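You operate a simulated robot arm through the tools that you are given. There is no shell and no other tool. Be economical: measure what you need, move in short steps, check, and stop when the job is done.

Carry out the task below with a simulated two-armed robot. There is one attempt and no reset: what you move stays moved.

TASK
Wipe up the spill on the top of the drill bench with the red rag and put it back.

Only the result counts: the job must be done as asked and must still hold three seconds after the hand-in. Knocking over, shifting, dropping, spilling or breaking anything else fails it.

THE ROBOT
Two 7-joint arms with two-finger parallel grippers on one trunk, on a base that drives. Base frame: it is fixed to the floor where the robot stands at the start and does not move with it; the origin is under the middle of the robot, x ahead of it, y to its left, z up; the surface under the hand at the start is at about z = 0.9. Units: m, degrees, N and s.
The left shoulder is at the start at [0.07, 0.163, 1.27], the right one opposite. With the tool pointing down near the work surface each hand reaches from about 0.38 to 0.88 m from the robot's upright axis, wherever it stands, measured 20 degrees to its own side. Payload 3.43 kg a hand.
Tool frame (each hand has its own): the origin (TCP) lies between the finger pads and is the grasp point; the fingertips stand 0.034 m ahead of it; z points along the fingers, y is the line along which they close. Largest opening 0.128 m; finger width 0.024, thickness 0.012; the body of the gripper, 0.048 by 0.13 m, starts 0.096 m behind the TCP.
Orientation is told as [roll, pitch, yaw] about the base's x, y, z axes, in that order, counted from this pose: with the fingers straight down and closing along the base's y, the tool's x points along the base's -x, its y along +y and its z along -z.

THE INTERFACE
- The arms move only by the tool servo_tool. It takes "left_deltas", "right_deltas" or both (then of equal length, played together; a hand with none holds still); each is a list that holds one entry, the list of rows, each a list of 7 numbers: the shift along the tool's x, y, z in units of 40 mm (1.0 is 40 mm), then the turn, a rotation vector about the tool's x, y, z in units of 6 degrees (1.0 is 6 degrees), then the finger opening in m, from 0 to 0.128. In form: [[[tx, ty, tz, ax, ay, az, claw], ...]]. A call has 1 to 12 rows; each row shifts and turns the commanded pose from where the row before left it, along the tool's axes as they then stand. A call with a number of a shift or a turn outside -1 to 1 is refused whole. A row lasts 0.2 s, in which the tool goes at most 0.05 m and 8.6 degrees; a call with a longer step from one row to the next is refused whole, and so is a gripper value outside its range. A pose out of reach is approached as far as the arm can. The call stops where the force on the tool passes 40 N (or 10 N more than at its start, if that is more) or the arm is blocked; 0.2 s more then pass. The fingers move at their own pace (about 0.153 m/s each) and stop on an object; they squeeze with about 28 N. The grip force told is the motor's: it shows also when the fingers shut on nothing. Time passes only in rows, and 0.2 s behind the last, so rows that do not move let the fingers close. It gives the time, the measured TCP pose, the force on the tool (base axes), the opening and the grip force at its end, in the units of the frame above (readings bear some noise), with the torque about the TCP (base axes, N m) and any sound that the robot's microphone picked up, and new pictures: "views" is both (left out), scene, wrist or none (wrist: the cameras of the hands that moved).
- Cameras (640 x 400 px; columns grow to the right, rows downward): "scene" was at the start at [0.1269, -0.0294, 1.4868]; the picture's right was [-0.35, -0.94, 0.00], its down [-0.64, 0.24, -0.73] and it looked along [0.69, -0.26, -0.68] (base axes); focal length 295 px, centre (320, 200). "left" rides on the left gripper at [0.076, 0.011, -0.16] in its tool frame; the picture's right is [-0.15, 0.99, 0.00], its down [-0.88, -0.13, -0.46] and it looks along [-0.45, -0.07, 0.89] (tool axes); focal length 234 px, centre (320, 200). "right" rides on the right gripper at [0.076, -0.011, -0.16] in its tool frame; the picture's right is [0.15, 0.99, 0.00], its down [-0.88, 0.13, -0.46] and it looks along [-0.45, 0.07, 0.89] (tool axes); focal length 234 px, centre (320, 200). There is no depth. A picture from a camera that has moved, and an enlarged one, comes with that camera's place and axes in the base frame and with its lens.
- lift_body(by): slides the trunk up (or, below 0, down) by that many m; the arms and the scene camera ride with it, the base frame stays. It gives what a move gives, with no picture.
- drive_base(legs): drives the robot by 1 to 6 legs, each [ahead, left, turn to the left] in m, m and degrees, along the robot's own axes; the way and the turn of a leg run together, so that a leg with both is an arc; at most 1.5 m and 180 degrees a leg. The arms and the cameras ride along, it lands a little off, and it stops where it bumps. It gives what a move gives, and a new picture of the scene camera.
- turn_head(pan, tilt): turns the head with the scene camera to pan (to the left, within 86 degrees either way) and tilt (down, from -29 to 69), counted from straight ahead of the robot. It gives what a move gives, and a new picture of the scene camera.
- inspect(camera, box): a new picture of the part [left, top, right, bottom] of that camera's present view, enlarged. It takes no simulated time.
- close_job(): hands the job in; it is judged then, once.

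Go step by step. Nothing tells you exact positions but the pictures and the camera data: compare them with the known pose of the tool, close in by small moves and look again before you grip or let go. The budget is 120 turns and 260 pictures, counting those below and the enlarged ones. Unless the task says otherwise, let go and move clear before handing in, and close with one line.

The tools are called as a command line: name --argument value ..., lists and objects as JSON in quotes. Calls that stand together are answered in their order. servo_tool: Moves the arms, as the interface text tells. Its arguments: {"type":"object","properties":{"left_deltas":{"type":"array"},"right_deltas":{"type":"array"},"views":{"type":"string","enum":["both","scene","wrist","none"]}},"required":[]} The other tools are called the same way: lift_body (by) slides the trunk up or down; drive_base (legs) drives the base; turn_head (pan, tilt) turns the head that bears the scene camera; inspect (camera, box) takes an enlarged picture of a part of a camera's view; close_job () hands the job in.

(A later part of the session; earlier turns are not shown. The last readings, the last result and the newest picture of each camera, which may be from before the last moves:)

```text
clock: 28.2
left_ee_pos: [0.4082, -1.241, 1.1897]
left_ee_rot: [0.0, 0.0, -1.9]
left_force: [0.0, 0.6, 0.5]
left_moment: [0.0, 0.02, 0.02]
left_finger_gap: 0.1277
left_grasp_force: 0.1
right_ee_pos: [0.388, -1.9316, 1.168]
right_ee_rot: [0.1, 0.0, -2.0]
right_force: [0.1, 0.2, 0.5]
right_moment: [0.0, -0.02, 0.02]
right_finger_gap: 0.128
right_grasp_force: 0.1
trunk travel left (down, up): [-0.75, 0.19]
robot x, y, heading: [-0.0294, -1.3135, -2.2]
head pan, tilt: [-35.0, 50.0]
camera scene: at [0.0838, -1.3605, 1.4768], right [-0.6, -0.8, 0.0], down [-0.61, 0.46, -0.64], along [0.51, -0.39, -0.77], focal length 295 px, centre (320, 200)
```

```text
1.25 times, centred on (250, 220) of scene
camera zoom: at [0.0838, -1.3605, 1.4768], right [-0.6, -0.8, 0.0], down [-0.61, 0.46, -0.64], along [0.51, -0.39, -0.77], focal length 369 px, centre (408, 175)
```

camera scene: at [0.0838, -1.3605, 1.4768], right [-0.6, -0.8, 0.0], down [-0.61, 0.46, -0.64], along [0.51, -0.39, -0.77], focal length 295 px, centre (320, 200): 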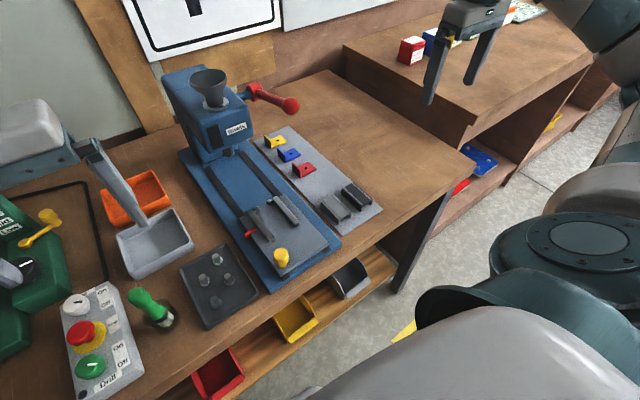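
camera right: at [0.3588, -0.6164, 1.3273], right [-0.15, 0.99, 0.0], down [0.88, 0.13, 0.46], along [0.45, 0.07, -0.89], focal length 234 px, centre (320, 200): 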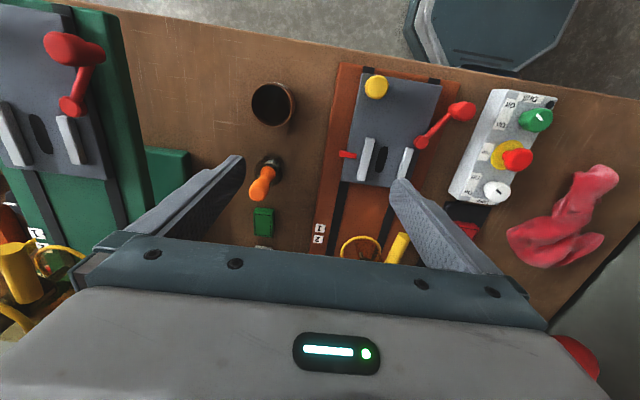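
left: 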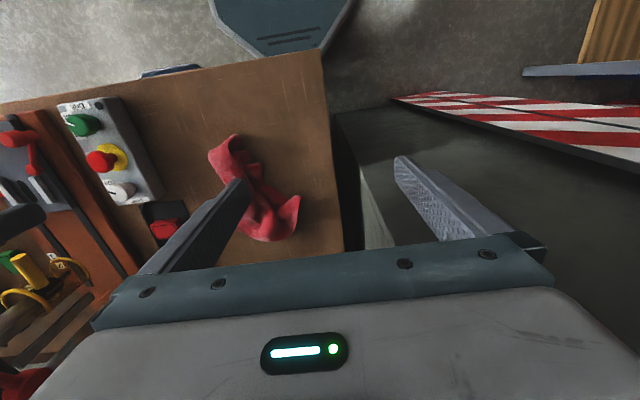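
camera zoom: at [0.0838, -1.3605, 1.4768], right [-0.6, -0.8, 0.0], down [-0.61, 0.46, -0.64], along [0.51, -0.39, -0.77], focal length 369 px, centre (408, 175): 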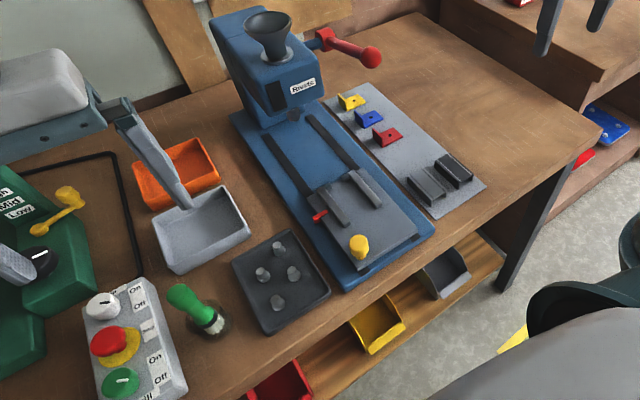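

drive_base --legs '[[0.0, 1.31, 2]]'

turn_head --pan -35 --tilt 50

inspect --camera "scene" --box '[60, 100, 360, 380]'

```text
clock: 34.7
left_ee_pos: [0.4308, 0.0751, 1.1887]
left_ee_rot: [0.0, 0.1, 0.0]
left_force: [-0.8, -0.4, 1.3]
left_moment: [0.01, -0.01, -0.02]
left_finger_gap: 0.128
left_grasp_force: 0.0
right_ee_pos: [0.4319, -0.6163, 1.1679]
right_ee_rot: [0.0, 0.0, 0.0]
right_force: [0.8, 0.6, -1.2]
right_moment: [-0.03, 0.0, 0.01]
right_finger_gap: 0.128
right_grasp_force: 0.0
trunk travel left (down, up): [-0.75, 0.19]
robot x, y, heading: [-0.0012, -0.0079, -0.2]
head pan, tilt: [-35.0, 50.0]
camera scene: at [0.1094, -0.0547, 1.4767], right [-0.58, -0.82, 0.0], down [-0.63, 0.44, -0.64], along [0.53, -0.37, -0.77], focal length 295 px, centre (320, 200)
```

scene: 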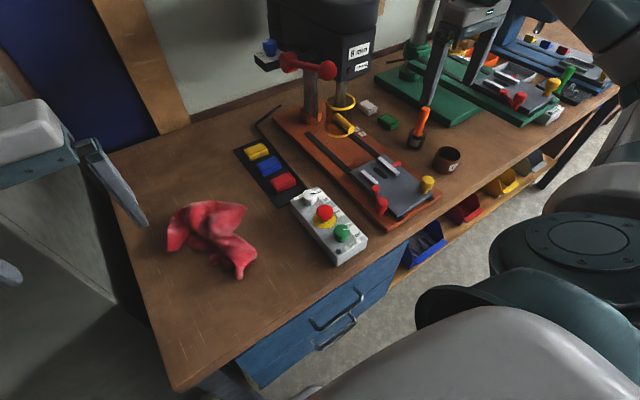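

```text
clock: 35.3
left_ee_pos: [0.4305, 0.0757, 1.1898]
left_ee_rot: [0.0, 0.1, -0.1]
left_force: [0.5, 0.4, -0.6]
left_moment: [0.0, -0.02, -0.04]
left_finger_gap: 0.1282
left_grasp_force: 0.0
right_ee_pos: [0.4329, -0.6152, 1.1672]
right_ee_rot: [-0.1, 0.0, -0.1]
right_force: [-0.3, -0.3, 0.3]
right_moment: [0.01, 0.01, 0.01]
right_finger_gap: 0.1279
right_grasp_force: 0.1
trunk travel left (down, up): [-0.75, 0.19]
robot x, y, heading: [-0.0049, -0.0137, -0.4]
head pan, tilt: [-35.0, 50.0]
camera scene: at [0.1094, -0.0544, 1.4768], right [-0.58, -0.82, 0.0], down [-0.63, 0.44, -0.64], along [0.53, -0.37, -0.77], focal length 295 px, centre (320, 200)
```

scene: 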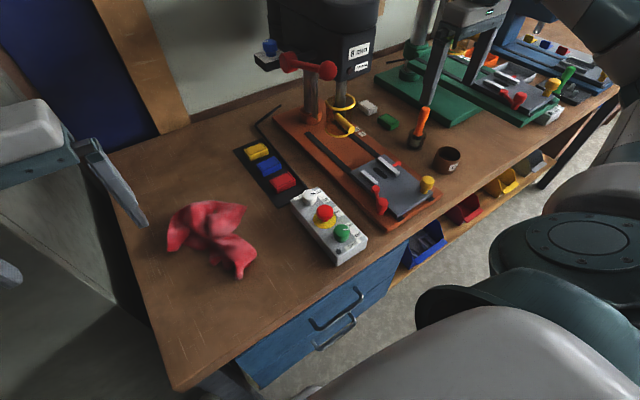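

```text
1.43 times, centred on (210, 240) of scene
camera zoom: at [0.1094, -0.0544, 1.4768], right [-0.58, -0.82, 0.0], down [-0.63, 0.44, -0.64], along [0.53, -0.37, -0.77], focal length 421 px, centre (477, 143)
```

zoom: 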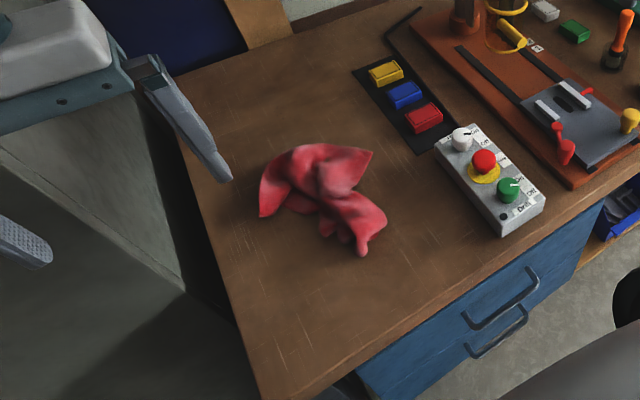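

I'll bring the left hand above the rag for a close look.

servo_tool --left_deltas '[[[-0.5, -1, 0, 0, 0, 0, 0.128], [-0.5, -1, 0, 0, 0, 0, 0.128], [-0.25, -1, 0.5, 0, 0, 0, 0.128], [0, -0.9, 1, 0, 0, 0, 0.128], [0, 0, 0.5, 0, 0, 0, 0.128]]]'

turn_head --pan -8 --tilt 50

```text
refused: row 4 steps farther than a row can; nothing moved
```

```text
clock: 36.2
left_ee_pos: [0.4309, 0.0752, 1.1894]
left_ee_rot: [0.0, 0.0, 0.0]
left_force: [0.5, 0.1, -0.3]
left_moment: [-0.01, 0.0, 0.01]
left_finger_gap: 0.128
left_grasp_force: 0.0
right_ee_pos: [0.4331, -0.616, 1.1675]
right_ee_rot: [-0.1, -0.1, -0.1]
right_force: [-0.4, 0.1, 0.0]
right_moment: [-0.02, -0.02, 0.03]
right_finger_gap: 0.1278
right_grasp_force: 0.1
trunk travel left (down, up): [-0.75, 0.19]
robot x, y, heading: [-0.0068, -0.0105, 0.0]
head pan, tilt: [-8.0, 50.0]
camera scene: at [0.1227, -0.0212, 1.4768], right [-0.14, -0.99, 0.0], down [-0.76, 0.11, -0.64], along [0.64, -0.09, -0.77], focal length 295 px, centre (320, 200)
```

scene: 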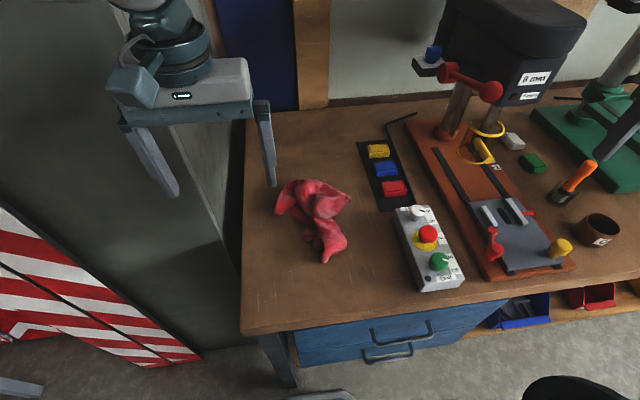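

servo_tool --left_deltas '[[[-0.5, -1, 0, 0, 0, 0, 0.128], [-0.5, -1, 0, 0, 0, 0, 0.128], [-0.25, -1, 0, 0, 0, 0, 0.128], [0, -0.8, 0.7, 0, 0, 0, 0.128], [0, 0, 0.8, 0, 0, 0, 0.128]]]'

```text
clock: 37.4
left_ee_pos: [0.4635, -0.0782, 1.1395]
left_ee_rot: [-0.2, -1.2, -0.2]
left_force: [0.1, 0.3, 0.7]
left_moment: [0.02, -0.03, -0.02]
left_finger_gap: 0.1279
left_grasp_force: 0.1
right_ee_pos: [0.4142, -0.6142, 1.1758]
right_ee_rot: [0.0, -1.0, -0.1]
right_force: [-0.2, 0.0, 0.6]
right_moment: [-0.02, -0.02, 0.01]
right_finger_gap: 0.1276
right_grasp_force: 0.1
trunk travel left (down, up): [-0.75, 0.19]
robot x, y, heading: [-0.0029, -0.0108, -0.0]
head pan, tilt: [-8.0, 50.0]
camera scene: at [0.0998, -0.0206, 1.4792], right [-0.14, -0.99, 0.0], down [-0.75, 0.11, -0.65], along [0.65, -0.09, -0.76], focal length 295 px, centre (320, 200)
camera left: at [0.3847, -0.0662, 1.2988], right [0.15, 0.99, 0.0], down [0.87, -0.13, 0.47], along [0.47, -0.07, -0.88], focal length 234 px, centre (320, 200)
```

scene: 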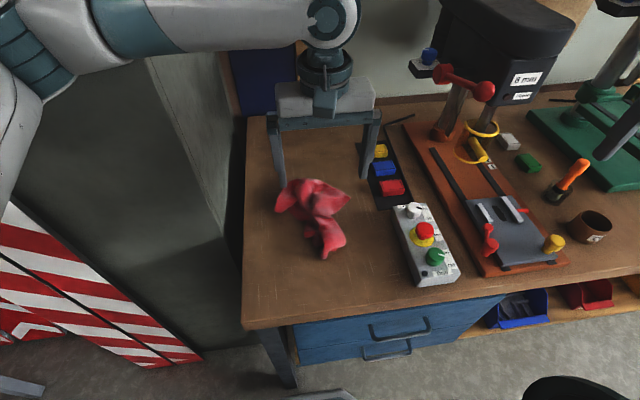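
left: 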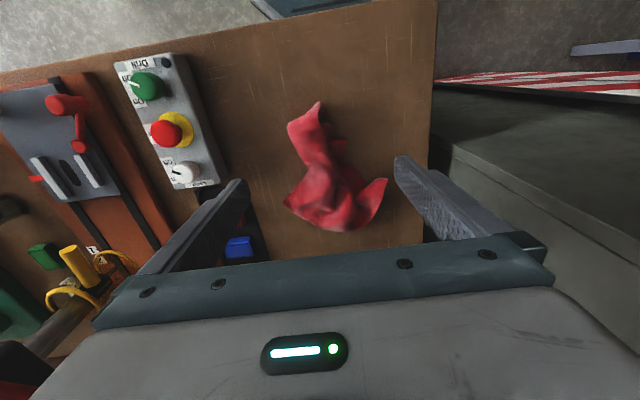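

Rag's waist is at about [0.51, -0.087]. I'll descend partway above it and check.

servo_tool --left_deltas '[[[-0.6, -0.1, 0, 0, 0, 0, 0.128], [-0.6, -0.1, 0, 0, 0, 0, 0.128], [0, 0, 0.8, 0, 0, 0, 0.128], [0, 0, 0.8, 0, 0, 0, 0.128], [0, 0, 0.8, 0, 0, 0, 0.128], [0, 0, 0.4, 0, 0, 0, 0.128], [0, 0, 0, 0, 0, 0, 0.128]]]'

```text
clock: 39.2
left_ee_pos: [0.4981, -0.0867, 1.0359]
left_ee_rot: [0.2, -2.3, -0.3]
left_force: [-0.4, -0.5, -0.1]
left_moment: [-0.03, 0.02, -0.03]
left_finger_gap: 0.1281
left_grasp_force: 0.0
right_ee_pos: [0.4078, -0.6156, 1.172]
right_ee_rot: [0.5, -1.3, 0.6]
right_force: [0.5, -0.6, -0.2]
right_moment: [0.01, 0.03, 0.01]
right_finger_gap: 0.1281
right_grasp_force: 0.0
trunk travel left (down, up): [-0.75, 0.19]
robot x, y, heading: [-0.0071, -0.0036, 0.8]
head pan, tilt: [-8.0, 50.0]
stopped in row 7 (left hand): the arm was blocked; the commanded pose is now the measured one
camera scene: at [0.0836, -0.0277, 1.4786], right [-0.13, -0.99, -0.01], down [-0.75, 0.1, -0.66], along [0.65, -0.08, -0.75], focal length 295 px, centre (320, 200)
camera left: at [0.4166, -0.0767, 1.1944], right [0.15, 0.99, 0.01], down [0.86, -0.14, 0.49], along [0.49, -0.07, -0.87], focal length 234 px, centre (320, 200)
```

scene: 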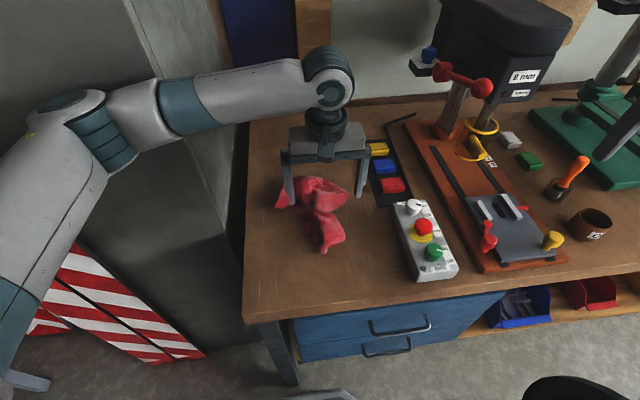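
left: 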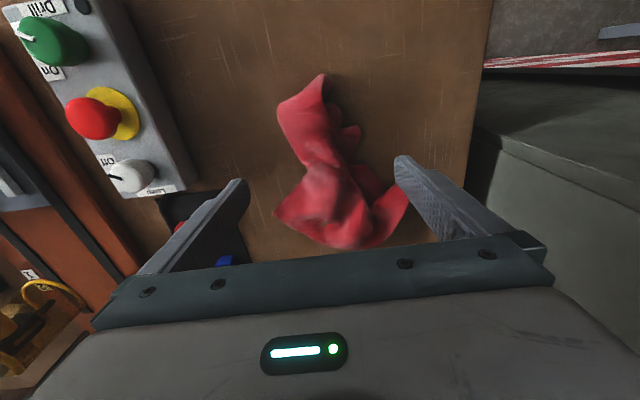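

The left elbow is pressing against the cabinet on the left, tilting the robot. I'll retrace the left hand's path and use the right hand instead.

servo_tool --left_deltas '[[[0, 0, -0.8, 0, 0, 0, 0.128], [0, 0, -0.8, 0, 0, 0, 0.128], [0, 0, -0.8, 0, 0, 0, 0.128], [0.6, 0.1, -0.4, 0, 0, 0, 0.128], [0.6, 0.1, -0.4, 0, 0, 0, 0.128], [0, 0.8, -0.7, 0, 0, 0, 0.128], [0.25, 1, 0, 0, 0, 0, 0.128], [0.5, 1, 0, 0, 0, 0, 0.128], [0.5, 1, 0, 0, 0, 0, 0.128], [0, 0, 0, 0, 0, 0, 0.128]]]' --views "scene"

```text
clock: 41.4
left_ee_pos: [0.4235, 0.0781, 1.1797]
left_ee_rot: [0.0, -0.7, 0.2]
left_force: [-0.8, 0.3, 0.9]
left_moment: [0.01, -0.04, 0.01]
left_finger_gap: 0.1282
left_grasp_force: 0.0
right_ee_pos: [0.4318, -0.6163, 1.1675]
right_ee_rot: [0.2, -0.1, 0.2]
right_force: [0.2, -0.6, -0.2]
right_moment: [0.03, -0.06, 0.01]
right_finger_gap: 0.1279
right_grasp_force: 0.1
trunk travel left (down, up): [-0.75, 0.19]
robot x, y, heading: [-0.0051, -0.0049, 0.4]
head pan, tilt: [-8.0, 50.0]
camera scene: at [0.1174, -0.0228, 1.477], right [-0.14, -0.99, 0.0], down [-0.76, 0.11, -0.64], along [0.64, -0.09, -0.77], focal length 295 px, centre (320, 200)
```

scene: 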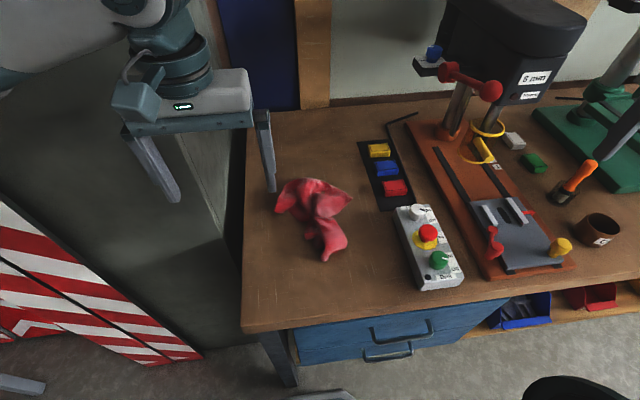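

The robot is upright again and nothing moved. I'll shift the base 0.35 m right so the left elbow has room, then approach with the left hand.

drive_base --legs '[[0, -0.35, 0]]'

turn_head --pan 20 --tilt 45

```text
clock: 43.7
left_ee_pos: [0.4273, -0.2556, 1.1797]
left_ee_rot: [-0.1, -0.5, 0.3]
left_force: [0.2, -0.2, -0.2]
left_moment: [-0.02, -0.01, 0.0]
left_finger_gap: 0.128
left_grasp_force: 0.1
right_ee_pos: [0.4363, -0.9498, 1.1689]
right_ee_rot: [0.0, -0.1, 0.4]
right_force: [-0.2, -0.1, 0.5]
right_moment: [-0.04, -0.02, -0.01]
right_finger_gap: 0.1278
right_grasp_force: 0.1
trunk travel left (down, up): [-0.75, 0.19]
robot x, y, heading: [-0.0052, -0.3478, 0.4]
head pan, tilt: [-8.0, 50.0]
camera scene: at [0.121, -0.357, 1.4768], right [-0.13, -0.99, 0.0], down [-0.76, 0.1, -0.64], along [0.64, -0.09, -0.77], focal length 295 px, centre (320, 200)
```

scene: 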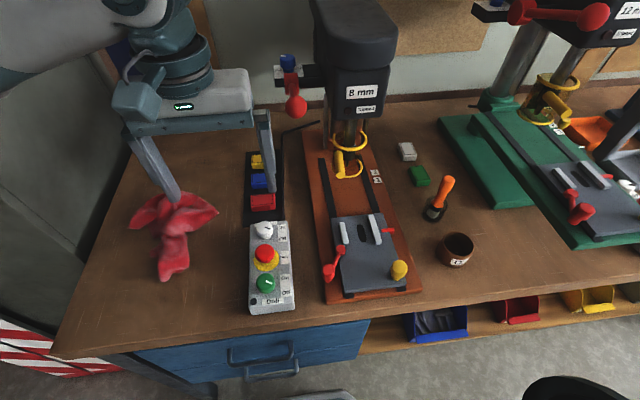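

```text
clock: 44.6
left_ee_pos: [0.4264, -0.2558, 1.178]
left_ee_rot: [-0.1, -0.5, 0.4]
left_force: [-0.5, -1.0, -0.2]
left_moment: [-0.03, 0.01, -0.03]
left_finger_gap: 0.128
left_grasp_force: 0.0
right_ee_pos: [0.4357, -0.9492, 1.1678]
right_ee_rot: [0.0, -0.1, 0.4]
right_force: [0.0, 0.4, 0.0]
right_moment: [-0.01, -0.02, -0.01]
right_finger_gap: 0.128
right_grasp_force: 0.1
trunk travel left (down, up): [-0.75, 0.19]
robot x, y, heading: [-0.0057, -0.3441, 0.2]
head pan, tilt: [20.0, 45.0]
camera scene: at [0.1209, -0.3191, 1.4837], right [0.35, -0.94, 0.0], down [-0.66, -0.25, -0.71], along [0.66, 0.25, -0.71], focal length 295 px, centre (320, 200)
```

scene: 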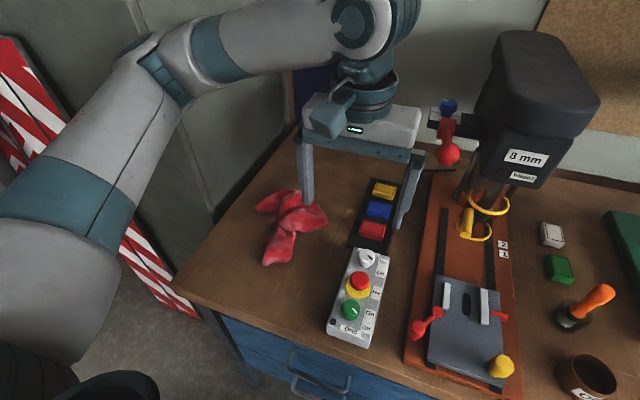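

servo_tool --left_deltas '[[[-0.5, 1, 0, 0, 0, 0, 0.128], [-0.5, 1, 0, 0, 0, 0, 0.128], [-0.5, 1, 0, 0, 0, 0, 0.128], [-0.5, 1, 0, 0, 0, 0, 0.128], [0, 0.2, 0.8, 0, 0, 0, 0.128], [0, 0, 0.8, 0, 0, 0, 0.128], [0, 0, 0.8, 0, 0, 0, 0.128], [0, 0, 0.5, 0, 0, 0, 0.128]]]'

```text
clock: 46.4
left_ee_pos: [0.5088, -0.0891, 1.0617]
left_ee_rot: [-0.1, -0.5, 0.3]
left_force: [-0.1, -0.4, -0.6]
left_moment: [0.03, -0.05, 0.04]
left_finger_gap: 0.1279
left_grasp_force: 0.0
right_ee_pos: [0.4359, -0.9494, 1.1669]
right_ee_rot: [0.0, 0.1, 0.4]
right_force: [-0.5, 0.3, 0.3]
right_moment: [0.01, 0.0, 0.01]
right_finger_gap: 0.1281
right_grasp_force: 0.1
trunk travel left (down, up): [-0.75, 0.19]
robot x, y, heading: [-0.0032, -0.3479, 0.2]
head pan, tilt: [20.0, 45.0]
camera scene: at [0.1211, -0.3194, 1.4837], right [0.35, -0.94, 0.0], down [-0.66, -0.25, -0.71], along [0.66, 0.25, -0.71], focal length 295 px, centre (320, 200)
camera left: at [0.4316, -0.0775, 1.222], right [0.14, 0.99, 0.0], down [0.88, -0.13, 0.46], along [0.46, -0.07, -0.89], focal length 234 px, centre (320, 200)
```

scene: 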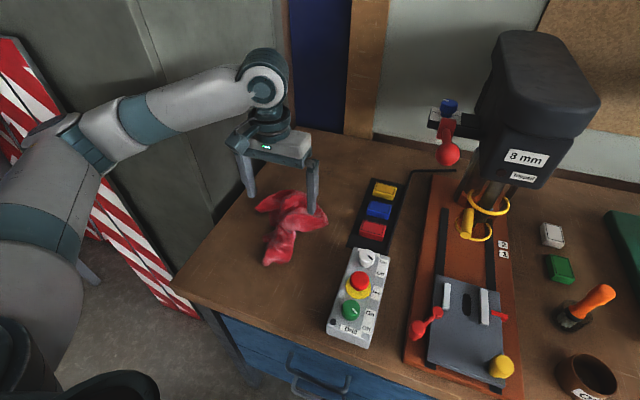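
left: 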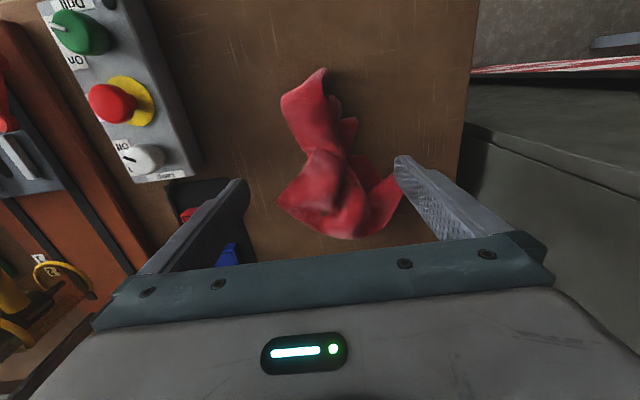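

Fingers straddle the waist. I descend to about z = 0.945 and close.

servo_tool --left_deltas '[[[0, 0.15, 0.7, 0, 0, 0, 0.128], [0, 0, 0.7, 0, 0, 0, 0.128], [0, 0, 0.7, 0, 0, 0, 0.128], [0, 0, 0.4, 0, 0, 0, 0.128], [0, 0, 0.35, 0, 0, 0, 0.128]]]'

```text
clock: 47.6
left_ee_pos: [0.5095, -0.0837, 0.9506]
left_ee_rot: [-0.1, -0.5, 0.3]
left_force: [-0.2, -0.8, 0.8]
left_moment: [0.01, 0.01, -0.02]
left_finger_gap: 0.1283
left_grasp_force: 0.1
right_ee_pos: [0.4359, -0.9501, 1.1679]
right_ee_rot: [0.0, 0.1, 0.3]
right_force: [0.1, 0.4, 0.1]
right_moment: [0.03, -0.01, -0.01]
right_finger_gap: 0.1279
right_grasp_force: 0.1
trunk travel left (down, up): [-0.75, 0.19]
robot x, y, heading: [-0.0046, -0.3444, 0.5]
head pan, tilt: [20.0, 45.0]
camera scene: at [0.1211, -0.3194, 1.4837], right [0.35, -0.94, 0.0], down [-0.66, -0.25, -0.71], along [0.66, 0.25, -0.71], focal length 295 px, centre (320, 200)
camera left: at [0.4314, -0.0729, 1.1102], right [0.14, 0.99, 0.0], down [0.88, -0.13, 0.46], along [0.46, -0.07, -0.89], focal length 234 px, centre (320, 200)
```

scene: 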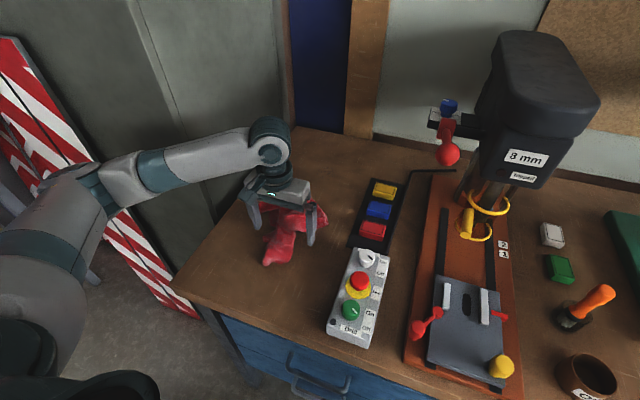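
left: 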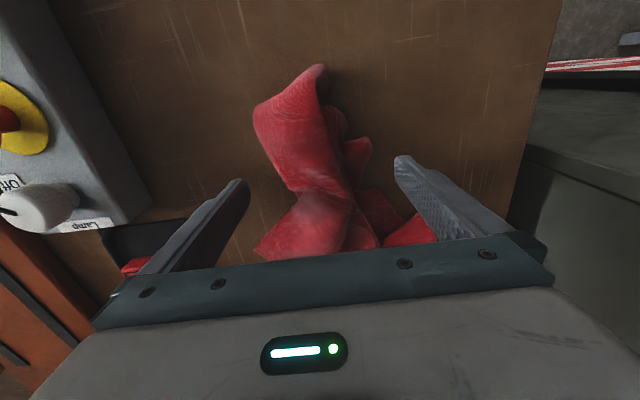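

servo_tool --left_deltas '[[[0, 0, 0.25, 0, 0, 0, 0.128], [0, 0, 0, 0, 0, 0, 0.06], [0, 0, 0, 0, 0, 0, 0.0], [0, 0, 0, 0, 0, 0, 0.0], [0, 0, 0, 0, 0, 0, 0.0]]]'

```text
clock: 48.8
left_ee_pos: [0.5075, -0.0842, 0.9401]
left_ee_rot: [-0.2, -0.5, 0.3]
left_force: [0.4, 0.9, 2.0]
left_moment: [-0.01, -0.01, 0.0]
left_finger_gap: 0.0075
left_grasp_force: 27.5
right_ee_pos: [0.4359, -0.9494, 1.1683]
right_ee_rot: [0.1, 0.0, 0.4]
right_force: [-0.1, -0.2, 0.2]
right_moment: [0.04, -0.02, 0.03]
right_finger_gap: 0.128
right_grasp_force: 0.1
trunk travel left (down, up): [-0.75, 0.19]
robot x, y, heading: [-0.0044, -0.3494, 0.5]
head pan, tilt: [20.0, 45.0]
camera scene: at [0.1208, -0.3194, 1.4837], right [0.35, -0.94, 0.0], down [-0.66, -0.25, -0.71], along [0.66, 0.25, -0.71], focal length 295 px, centre (320, 200)
camera left: at [0.4309, -0.0728, 1.0998], right [0.14, 0.99, 0.0], down [0.88, -0.13, 0.46], along [0.46, -0.07, -0.89], focal length 234 px, centre (320, 200)
```

scene: 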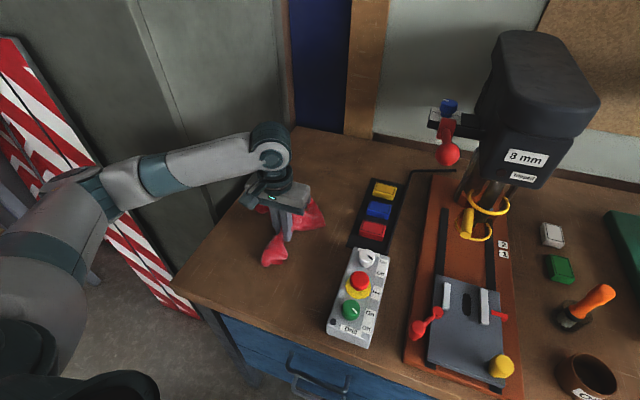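
left: 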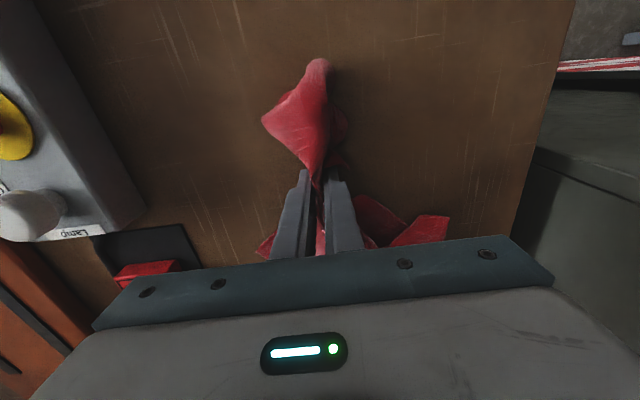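

The cloth deforms and is gripped (gap 7.5 mm). I lift it and look at what is underneath.

servo_tool --left_deltas '[[[0, 0, -0.5, 0, 0, 0, 0], [0, 0, -0.8, 0, 0, 0, 0], [0, 0, -1, 0, 0, 0, 0], [0, 0, -1, 0, 0, 0, 0], [0, 0, -1, 0, 0, 0, 0], [0, 0, -1, 0, 0, 0, 0], [0, 0, -0.5, 0, 0, 0, 0], [0, 0, 0, 0, 0, 0, 0]]]'

turn_head --pan 12 --tilt 50

inspect --camera "scene" --box '[120, 80, 400, 340]'

```text
clock: 50.6
left_ee_pos: [0.5083, -0.0818, 1.1733]
left_ee_rot: [-0.2, -0.5, 0.3]
left_force: [-0.1, -0.3, -1.0]
left_moment: [-0.01, 0.01, 0.0]
left_finger_gap: 0.0056
left_grasp_force: 28.6
right_ee_pos: [0.436, -0.9493, 1.1682]
right_ee_rot: [0.1, 0.0, 0.4]
right_force: [-0.5, 0.1, 0.4]
right_moment: [0.03, 0.01, 0.03]
right_finger_gap: 0.1278
right_grasp_force: 0.1
trunk travel left (down, up): [-0.75, 0.19]
robot x, y, heading: [-0.0102, -0.3457, 0.5]
head pan, tilt: [20.0, 45.0]
camera scene: at [0.1211, -0.319, 1.4837], right [0.35, -0.94, 0.0], down [-0.66, -0.25, -0.71], along [0.66, 0.25, -0.71], focal length 295 px, centre (320, 200)
camera left: at [0.4309, -0.0719, 1.332], right [0.14, 0.99, 0.0], down [0.88, -0.13, 0.46], along [0.46, -0.07, -0.89], focal length 234 px, centre (320, 200)
```

scene: 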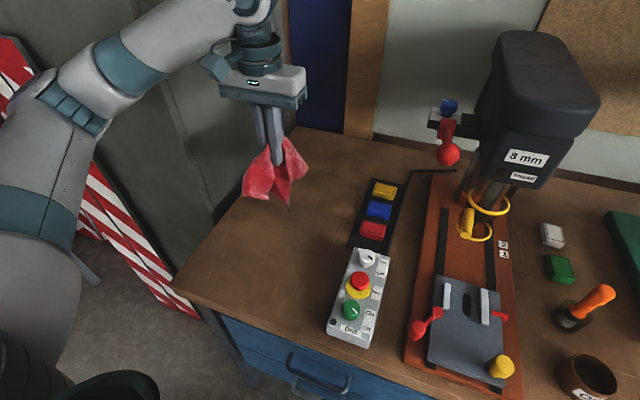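
left: 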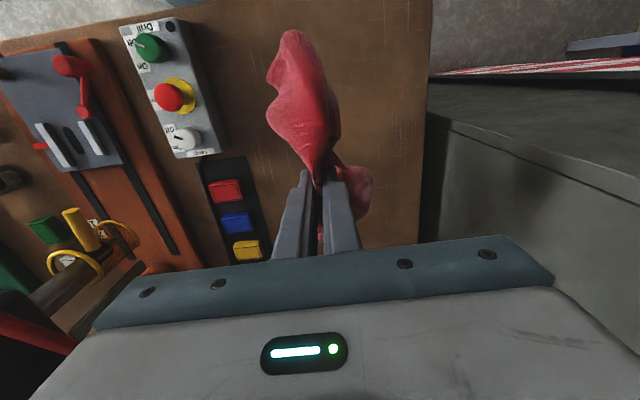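

```text
clock: 51.3
left_ee_pos: [0.5074, -0.082, 1.1723]
left_ee_rot: [0.0, -0.5, 0.3]
left_force: [-0.1, -0.4, 0.1]
left_moment: [-0.04, -0.02, 0.04]
left_finger_gap: 0.0055
left_grasp_force: 28.0
right_ee_pos: [0.4369, -0.9489, 1.1686]
right_ee_rot: [0.1, 0.1, 0.3]
right_force: [0.6, -0.5, 0.1]
right_moment: [-0.03, -0.03, 0.01]
right_finger_gap: 0.1281
right_grasp_force: 0.1
trunk travel left (down, up): [-0.75, 0.19]
robot x, y, heading: [-0.0023, -0.3468, 0.1]
head pan, tilt: [12.0, 50.0]
camera scene: at [0.1199, -0.3311, 1.4768], right [0.21, -0.98, 0.0], down [-0.75, -0.16, -0.64], along [0.63, 0.14, -0.77], focal length 295 px, centre (320, 200)
```

scene: 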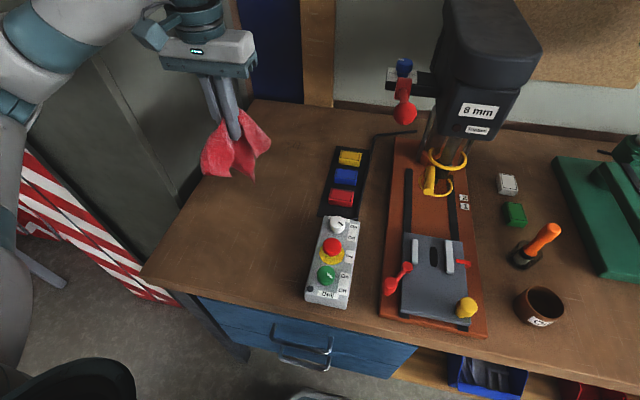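

```text
1.54 times, centred on (260, 210) of scene
camera zoom: at [0.1199, -0.3311, 1.4768], right [0.21, -0.98, 0.0], down [-0.75, -0.16, -0.64], along [0.63, 0.14, -0.77], focal length 454 px, centre (412, 185)
```

zoom: 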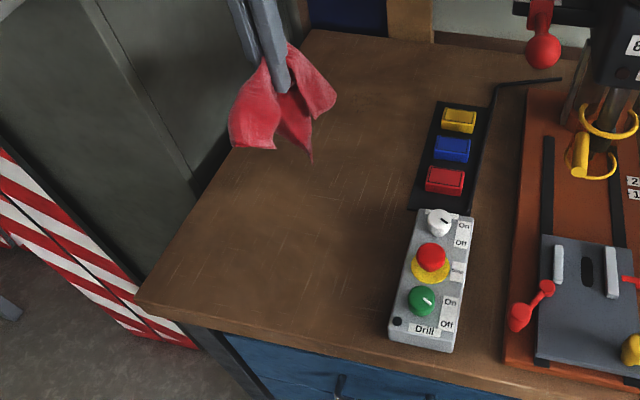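

Nothing obvious underneath. I'll enlarge the bench strongly, tile by tile.

inspect --camera "scene" --box '[235, 95, 345, 165]'

inspect --camera "scene" --box '[200, 155, 330, 235]'

inspect --camera "scene" --box '[140, 220, 310, 330]'

inspect --camera "scene" --box '[440, 130, 640, 255]'

inspect --camera "scene" --box '[470, 250, 640, 360]'

```text
5.71 times, centred on (290, 130) of scene
camera zoom: at [0.1199, -0.3311, 1.4768], right [0.21, -0.98, 0.0], down [-0.75, -0.16, -0.64], along [0.63, 0.14, -0.77], focal length 1686 px, centre (491, 600)
```

zoom: 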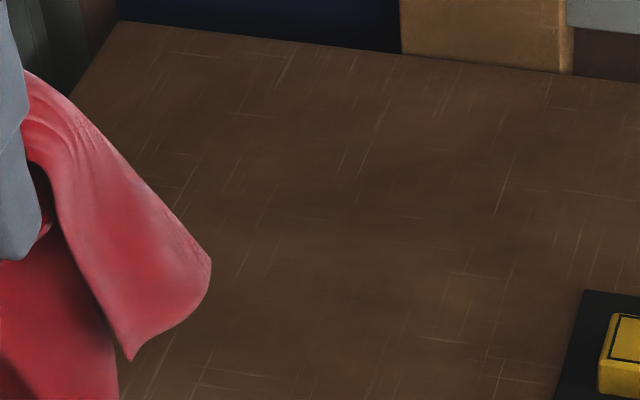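

```text
4.92 times, centred on (265, 195) of scene
camera zoom: at [0.1199, -0.3311, 1.4768], right [0.21, -0.98, 0.0], down [-0.75, -0.16, -0.64], along [0.63, 0.14, -0.77], focal length 1452 px, centre (591, 225)
```

zoom: 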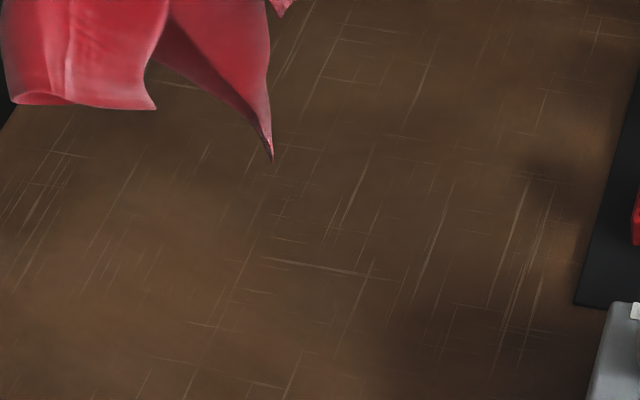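

```text
3.64 times, centred on (225, 275) of scene
camera zoom: at [0.1199, -0.3311, 1.4768], right [0.21, -0.98, 0.0], down [-0.75, -0.16, -0.64], along [0.63, 0.14, -0.77], focal length 1073 px, centre (666, -73)
```

zoom: 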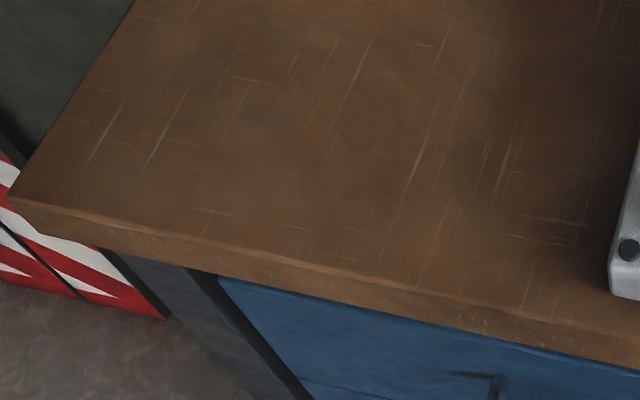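

```text
3.20 times, centred on (540, 192) of scene
camera zoom: at [0.1199, -0.3311, 1.4768], right [0.21, -0.98, 0.0], down [-0.75, -0.16, -0.64], along [0.63, 0.14, -0.77], focal length 944 px, centre (-384, 224)
```

zoom: 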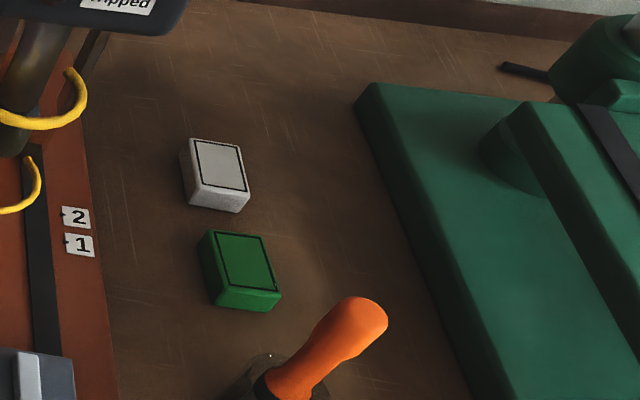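

```text
3.64 times, centred on (555, 305) of scene
camera zoom: at [0.1199, -0.3311, 1.4768], right [0.21, -0.98, 0.0], down [-0.75, -0.16, -0.64], along [0.63, 0.14, -0.77], focal length 1073 px, centre (-534, -182)
```

zoom: 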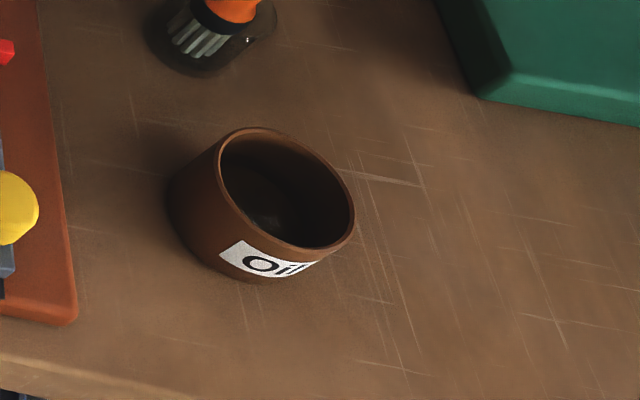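

inspect --camera "scene" --box '[285, 165, 345, 235]'

inspect --camera "left" --box '[150, 40, 440, 260]'

inspect --camera "scene" --box '[330, 130, 420, 310]'

```text
5.71 times, centred on (315, 200) of scene
camera zoom: at [0.1199, -0.3311, 1.4768], right [0.21, -0.98, 0.0], down [-0.75, -0.16, -0.64], along [0.63, 0.14, -0.77], focal length 1686 px, centre (349, 200)
```

zoom: 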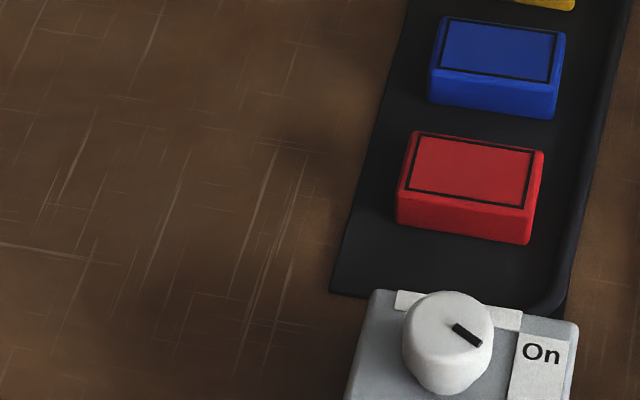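

```text
1.82 times, centred on (295, 150) of left
camera zoom: at [0.4308, -0.0721, 1.3318], right [0.14, 0.99, 0.0], down [0.88, -0.13, 0.46], along [0.46, -0.07, -0.89], focal length 426 px, centre (366, 291)
```

zoom: 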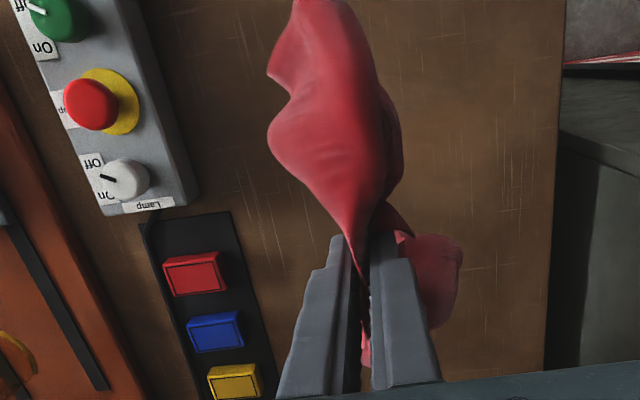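

```text
2.22 times, centred on (375, 220) of scene
camera zoom: at [0.1199, -0.3311, 1.4768], right [0.21, -0.98, 0.0], down [-0.75, -0.16, -0.64], along [0.63, 0.14, -0.77], focal length 656 px, centre (198, 156)
```

zoom: 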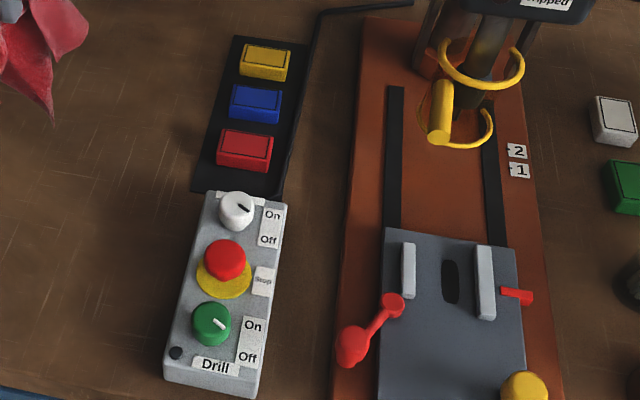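

turn_head --pan -35 --tilt 35

inspect --camera "scene" --box '[0, 80, 320, 280]'

inspect --camera "scene" --box '[300, 100, 560, 260]'

turn_head --pan 10 --tilt 25

```text
clock: 52.4
left_ee_pos: [0.5073, -0.0827, 1.1725]
left_ee_rot: [0.0, -0.6, 0.3]
left_force: [0.3, 0.1, 0.1]
left_moment: [-0.04, 0.0, 0.0]
left_finger_gap: 0.0057
left_grasp_force: 27.9
right_ee_pos: [0.4353, -0.95, 1.1668]
right_ee_rot: [0.0, 0.0, 0.4]
right_force: [0.8, 0.7, -0.1]
right_moment: [0.01, -0.01, -0.01]
right_finger_gap: 0.128
right_grasp_force: 0.1
trunk travel left (down, up): [-0.75, 0.19]
robot x, y, heading: [-0.0036, -0.3459, 0.1]
head pan, tilt: [-35.0, 35.0]
camera scene: at [0.1172, -0.3976, 1.4985], right [-0.57, -0.82, 0.0], down [-0.47, 0.33, -0.82], along [0.67, -0.47, -0.57], focal length 295 px, centre (320, 200)
```

scene: 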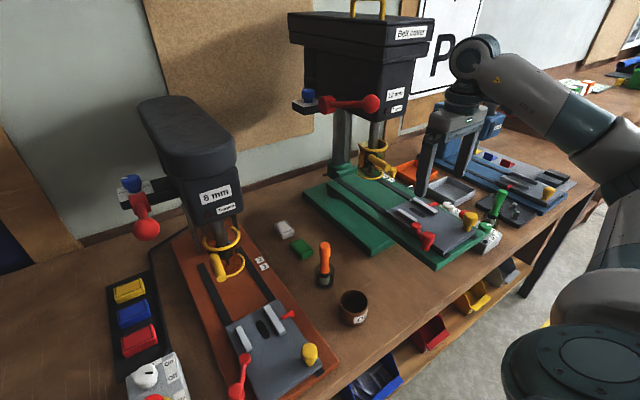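

```text
2.00 times, centred on (160, 180) of scene
camera zoom: at [0.1172, -0.3976, 1.4985], right [-0.57, -0.82, 0.0], down [-0.47, 0.33, -0.82], along [0.67, -0.47, -0.57], focal length 590 px, centre (640, 240)
```

zoom: 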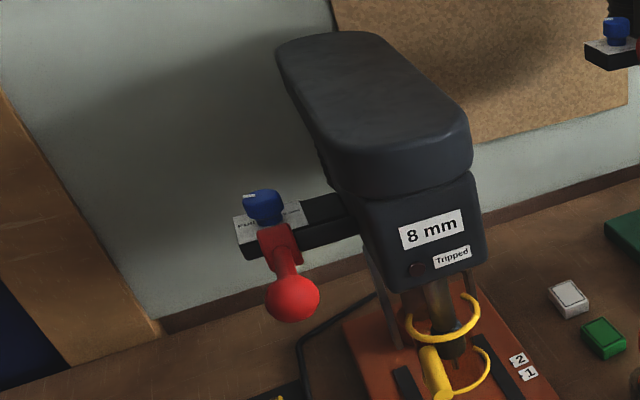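

```text
2.46 times, centred on (430, 180) of scene
camera zoom: at [0.1172, -0.3976, 1.4985], right [-0.57, -0.82, 0.0], down [-0.47, 0.33, -0.82], along [0.67, -0.47, -0.57], focal length 726 px, centre (49, 249)
```

zoom: 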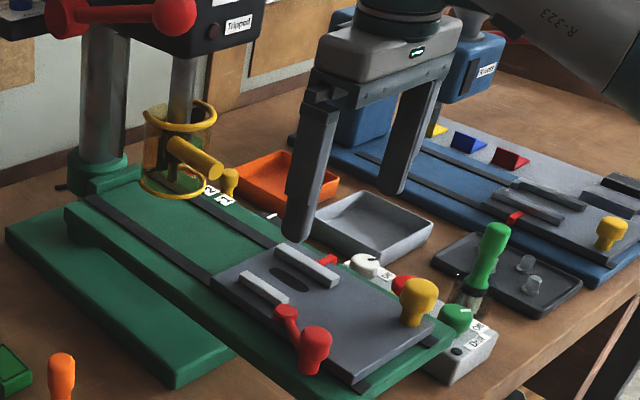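

```text
clock: 53.5
left_ee_pos: [0.508, -0.0828, 1.1726]
left_ee_rot: [0.1, -0.5, 0.3]
left_force: [-0.4, 0.6, 0.7]
left_moment: [0.0, 0.0, 0.01]
left_finger_gap: 0.0056
left_grasp_force: 27.9
right_ee_pos: [0.4353, -0.9489, 1.1684]
right_ee_rot: [0.0, 0.0, 0.4]
right_force: [0.1, 0.1, -0.5]
right_moment: [-0.02, -0.04, 0.02]
right_finger_gap: 0.1282
right_grasp_force: 0.0
trunk travel left (down, up): [-0.75, 0.19]
robot x, y, heading: [-0.0032, -0.349, 0.4]
head pan, tilt: [10.0, 25.0]
camera scene: at [0.1354, -0.3311, 1.5142], right [0.18, -0.98, 0.0], down [-0.42, -0.08, -0.91], along [0.89, 0.16, -0.42], focal length 295 px, centre (320, 200)
```

scene: 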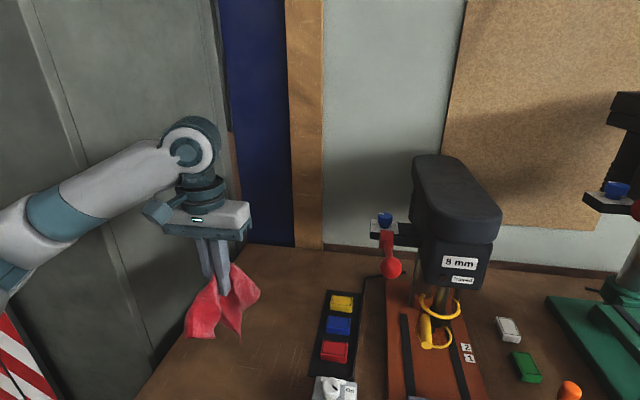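

I'll look around to the sides and as far behind as the head allows, in case another bench is meant.

turn_head --pan 86 --tilt 20

turn_head --pan -86 --tilt 20

```text
clock: 55.0
left_ee_pos: [0.5076, -0.0832, 1.1719]
left_ee_rot: [-0.1, -0.5, 0.4]
left_force: [0.5, -0.2, -0.4]
left_moment: [-0.02, 0.0, 0.02]
left_finger_gap: 0.0057
left_grasp_force: 28.5
right_ee_pos: [0.4361, -0.951, 1.1675]
right_ee_rot: [0.1, 0.1, 0.4]
right_force: [0.0, -0.3, 0.0]
right_moment: [0.03, 0.03, 0.0]
right_finger_gap: 0.1281
right_grasp_force: 0.1
trunk travel left (down, up): [-0.75, 0.19]
robot x, y, heading: [-0.0093, -0.3459, 0.5]
head pan, tilt: [85.9, 20.0]
camera scene: at [0.0508, -0.2547, 1.5224], right [1.0, -0.07, 0.0], down [-0.02, -0.34, -0.94], along [0.06, 0.94, -0.34], focal length 295 px, centre (320, 200)
```

scene: 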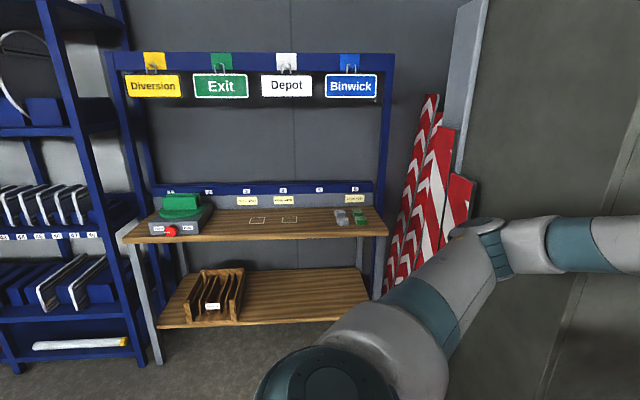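

```text
clock: 57.6
left_ee_pos: [0.5085, -0.0829, 1.172]
left_ee_rot: [-0.1, -0.6, 0.3]
left_force: [0.0, -0.7, -1.1]
left_moment: [-0.03, 0.01, -0.01]
left_finger_gap: 0.0054
left_grasp_force: 27.3
right_ee_pos: [0.4359, -0.9496, 1.1682]
right_ee_rot: [0.1, 0.0, 0.3]
right_force: [0.2, -0.4, 0.4]
right_moment: [-0.03, 0.01, 0.02]
right_finger_gap: 0.128
right_grasp_force: 0.0
trunk travel left (down, up): [-0.75, 0.19]
robot x, y, heading: [-0.0056, -0.3458, 0.4]
head pan, tilt: [-85.9, 20.0]
camera scene: at [0.0519, -0.4404, 1.5224], right [-1.0, -0.08, 0.0], down [-0.03, 0.34, -0.94], along [0.07, -0.94, -0.34], focal length 295 px, centre (320, 200)
```

scene: 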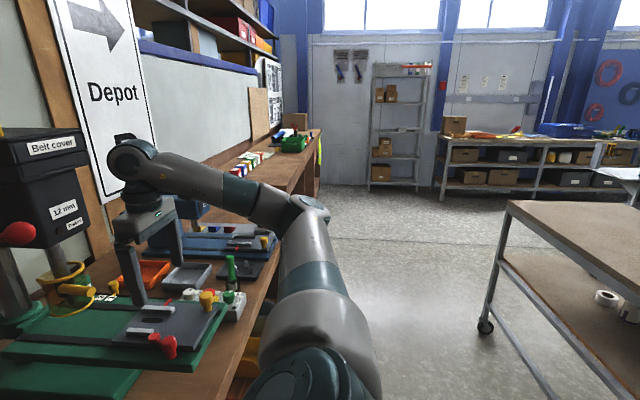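

inspect --camera "left" --box '[320, 0, 440, 130]'

inspect --camera "left" --box '[190, 0, 300, 110]'

inspect --camera "left" --box '[340, 120, 440, 250]'

inspect --camera "left" --box '[190, 110, 310, 270]'

```text
3.08 times, centred on (380, 65) of left
camera zoom: at [0.4308, -0.0721, 1.3318], right [0.14, 0.99, 0.0], down [0.88, -0.13, 0.46], along [0.46, -0.07, -0.89], focal length 720 px, centre (135, 615)
```

zoom: 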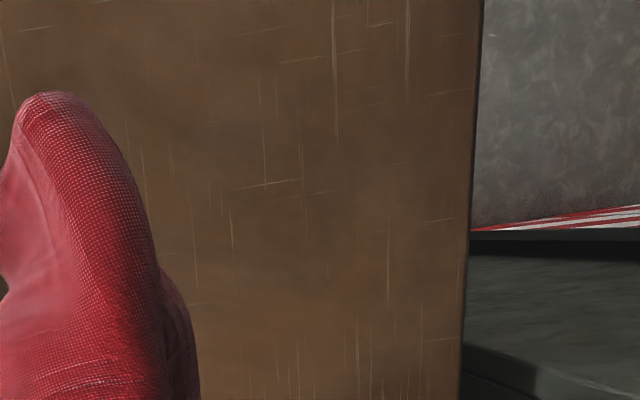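

```text
3.64 times, centred on (245, 55) of left
camera zoom: at [0.4308, -0.0721, 1.3318], right [0.14, 0.99, 0.0], down [0.88, -0.13, 0.46], along [0.46, -0.07, -0.89], focal length 852 px, centre (593, 727)
```

zoom: 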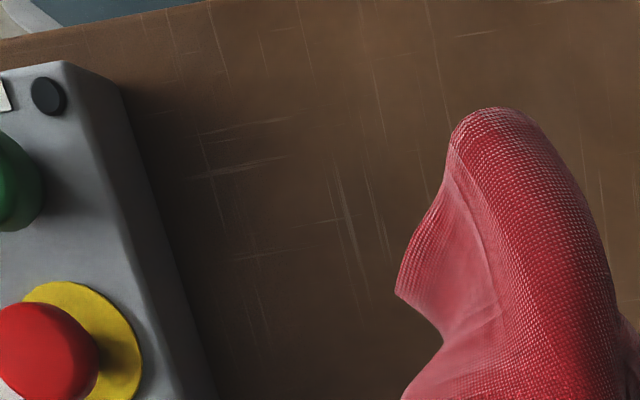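

```text
3.08 times, centred on (390, 185) of left
camera zoom: at [0.4308, -0.0721, 1.3318], right [0.14, 0.99, 0.0], down [0.88, -0.13, 0.46], along [0.46, -0.07, -0.89], focal length 720 px, centre (105, 246)
```

zoom: 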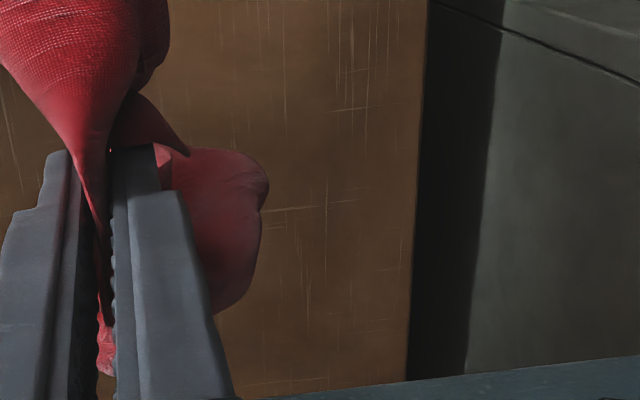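

```text
2.50 times, centred on (250, 190) of left
camera zoom: at [0.4308, -0.0721, 1.3318], right [0.14, 0.99, 0.0], down [0.88, -0.13, 0.46], along [0.46, -0.07, -0.89], focal length 585 px, centre (495, 225)
```

zoom: 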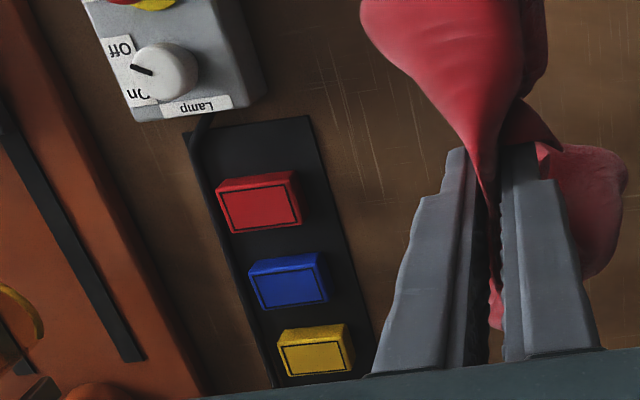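

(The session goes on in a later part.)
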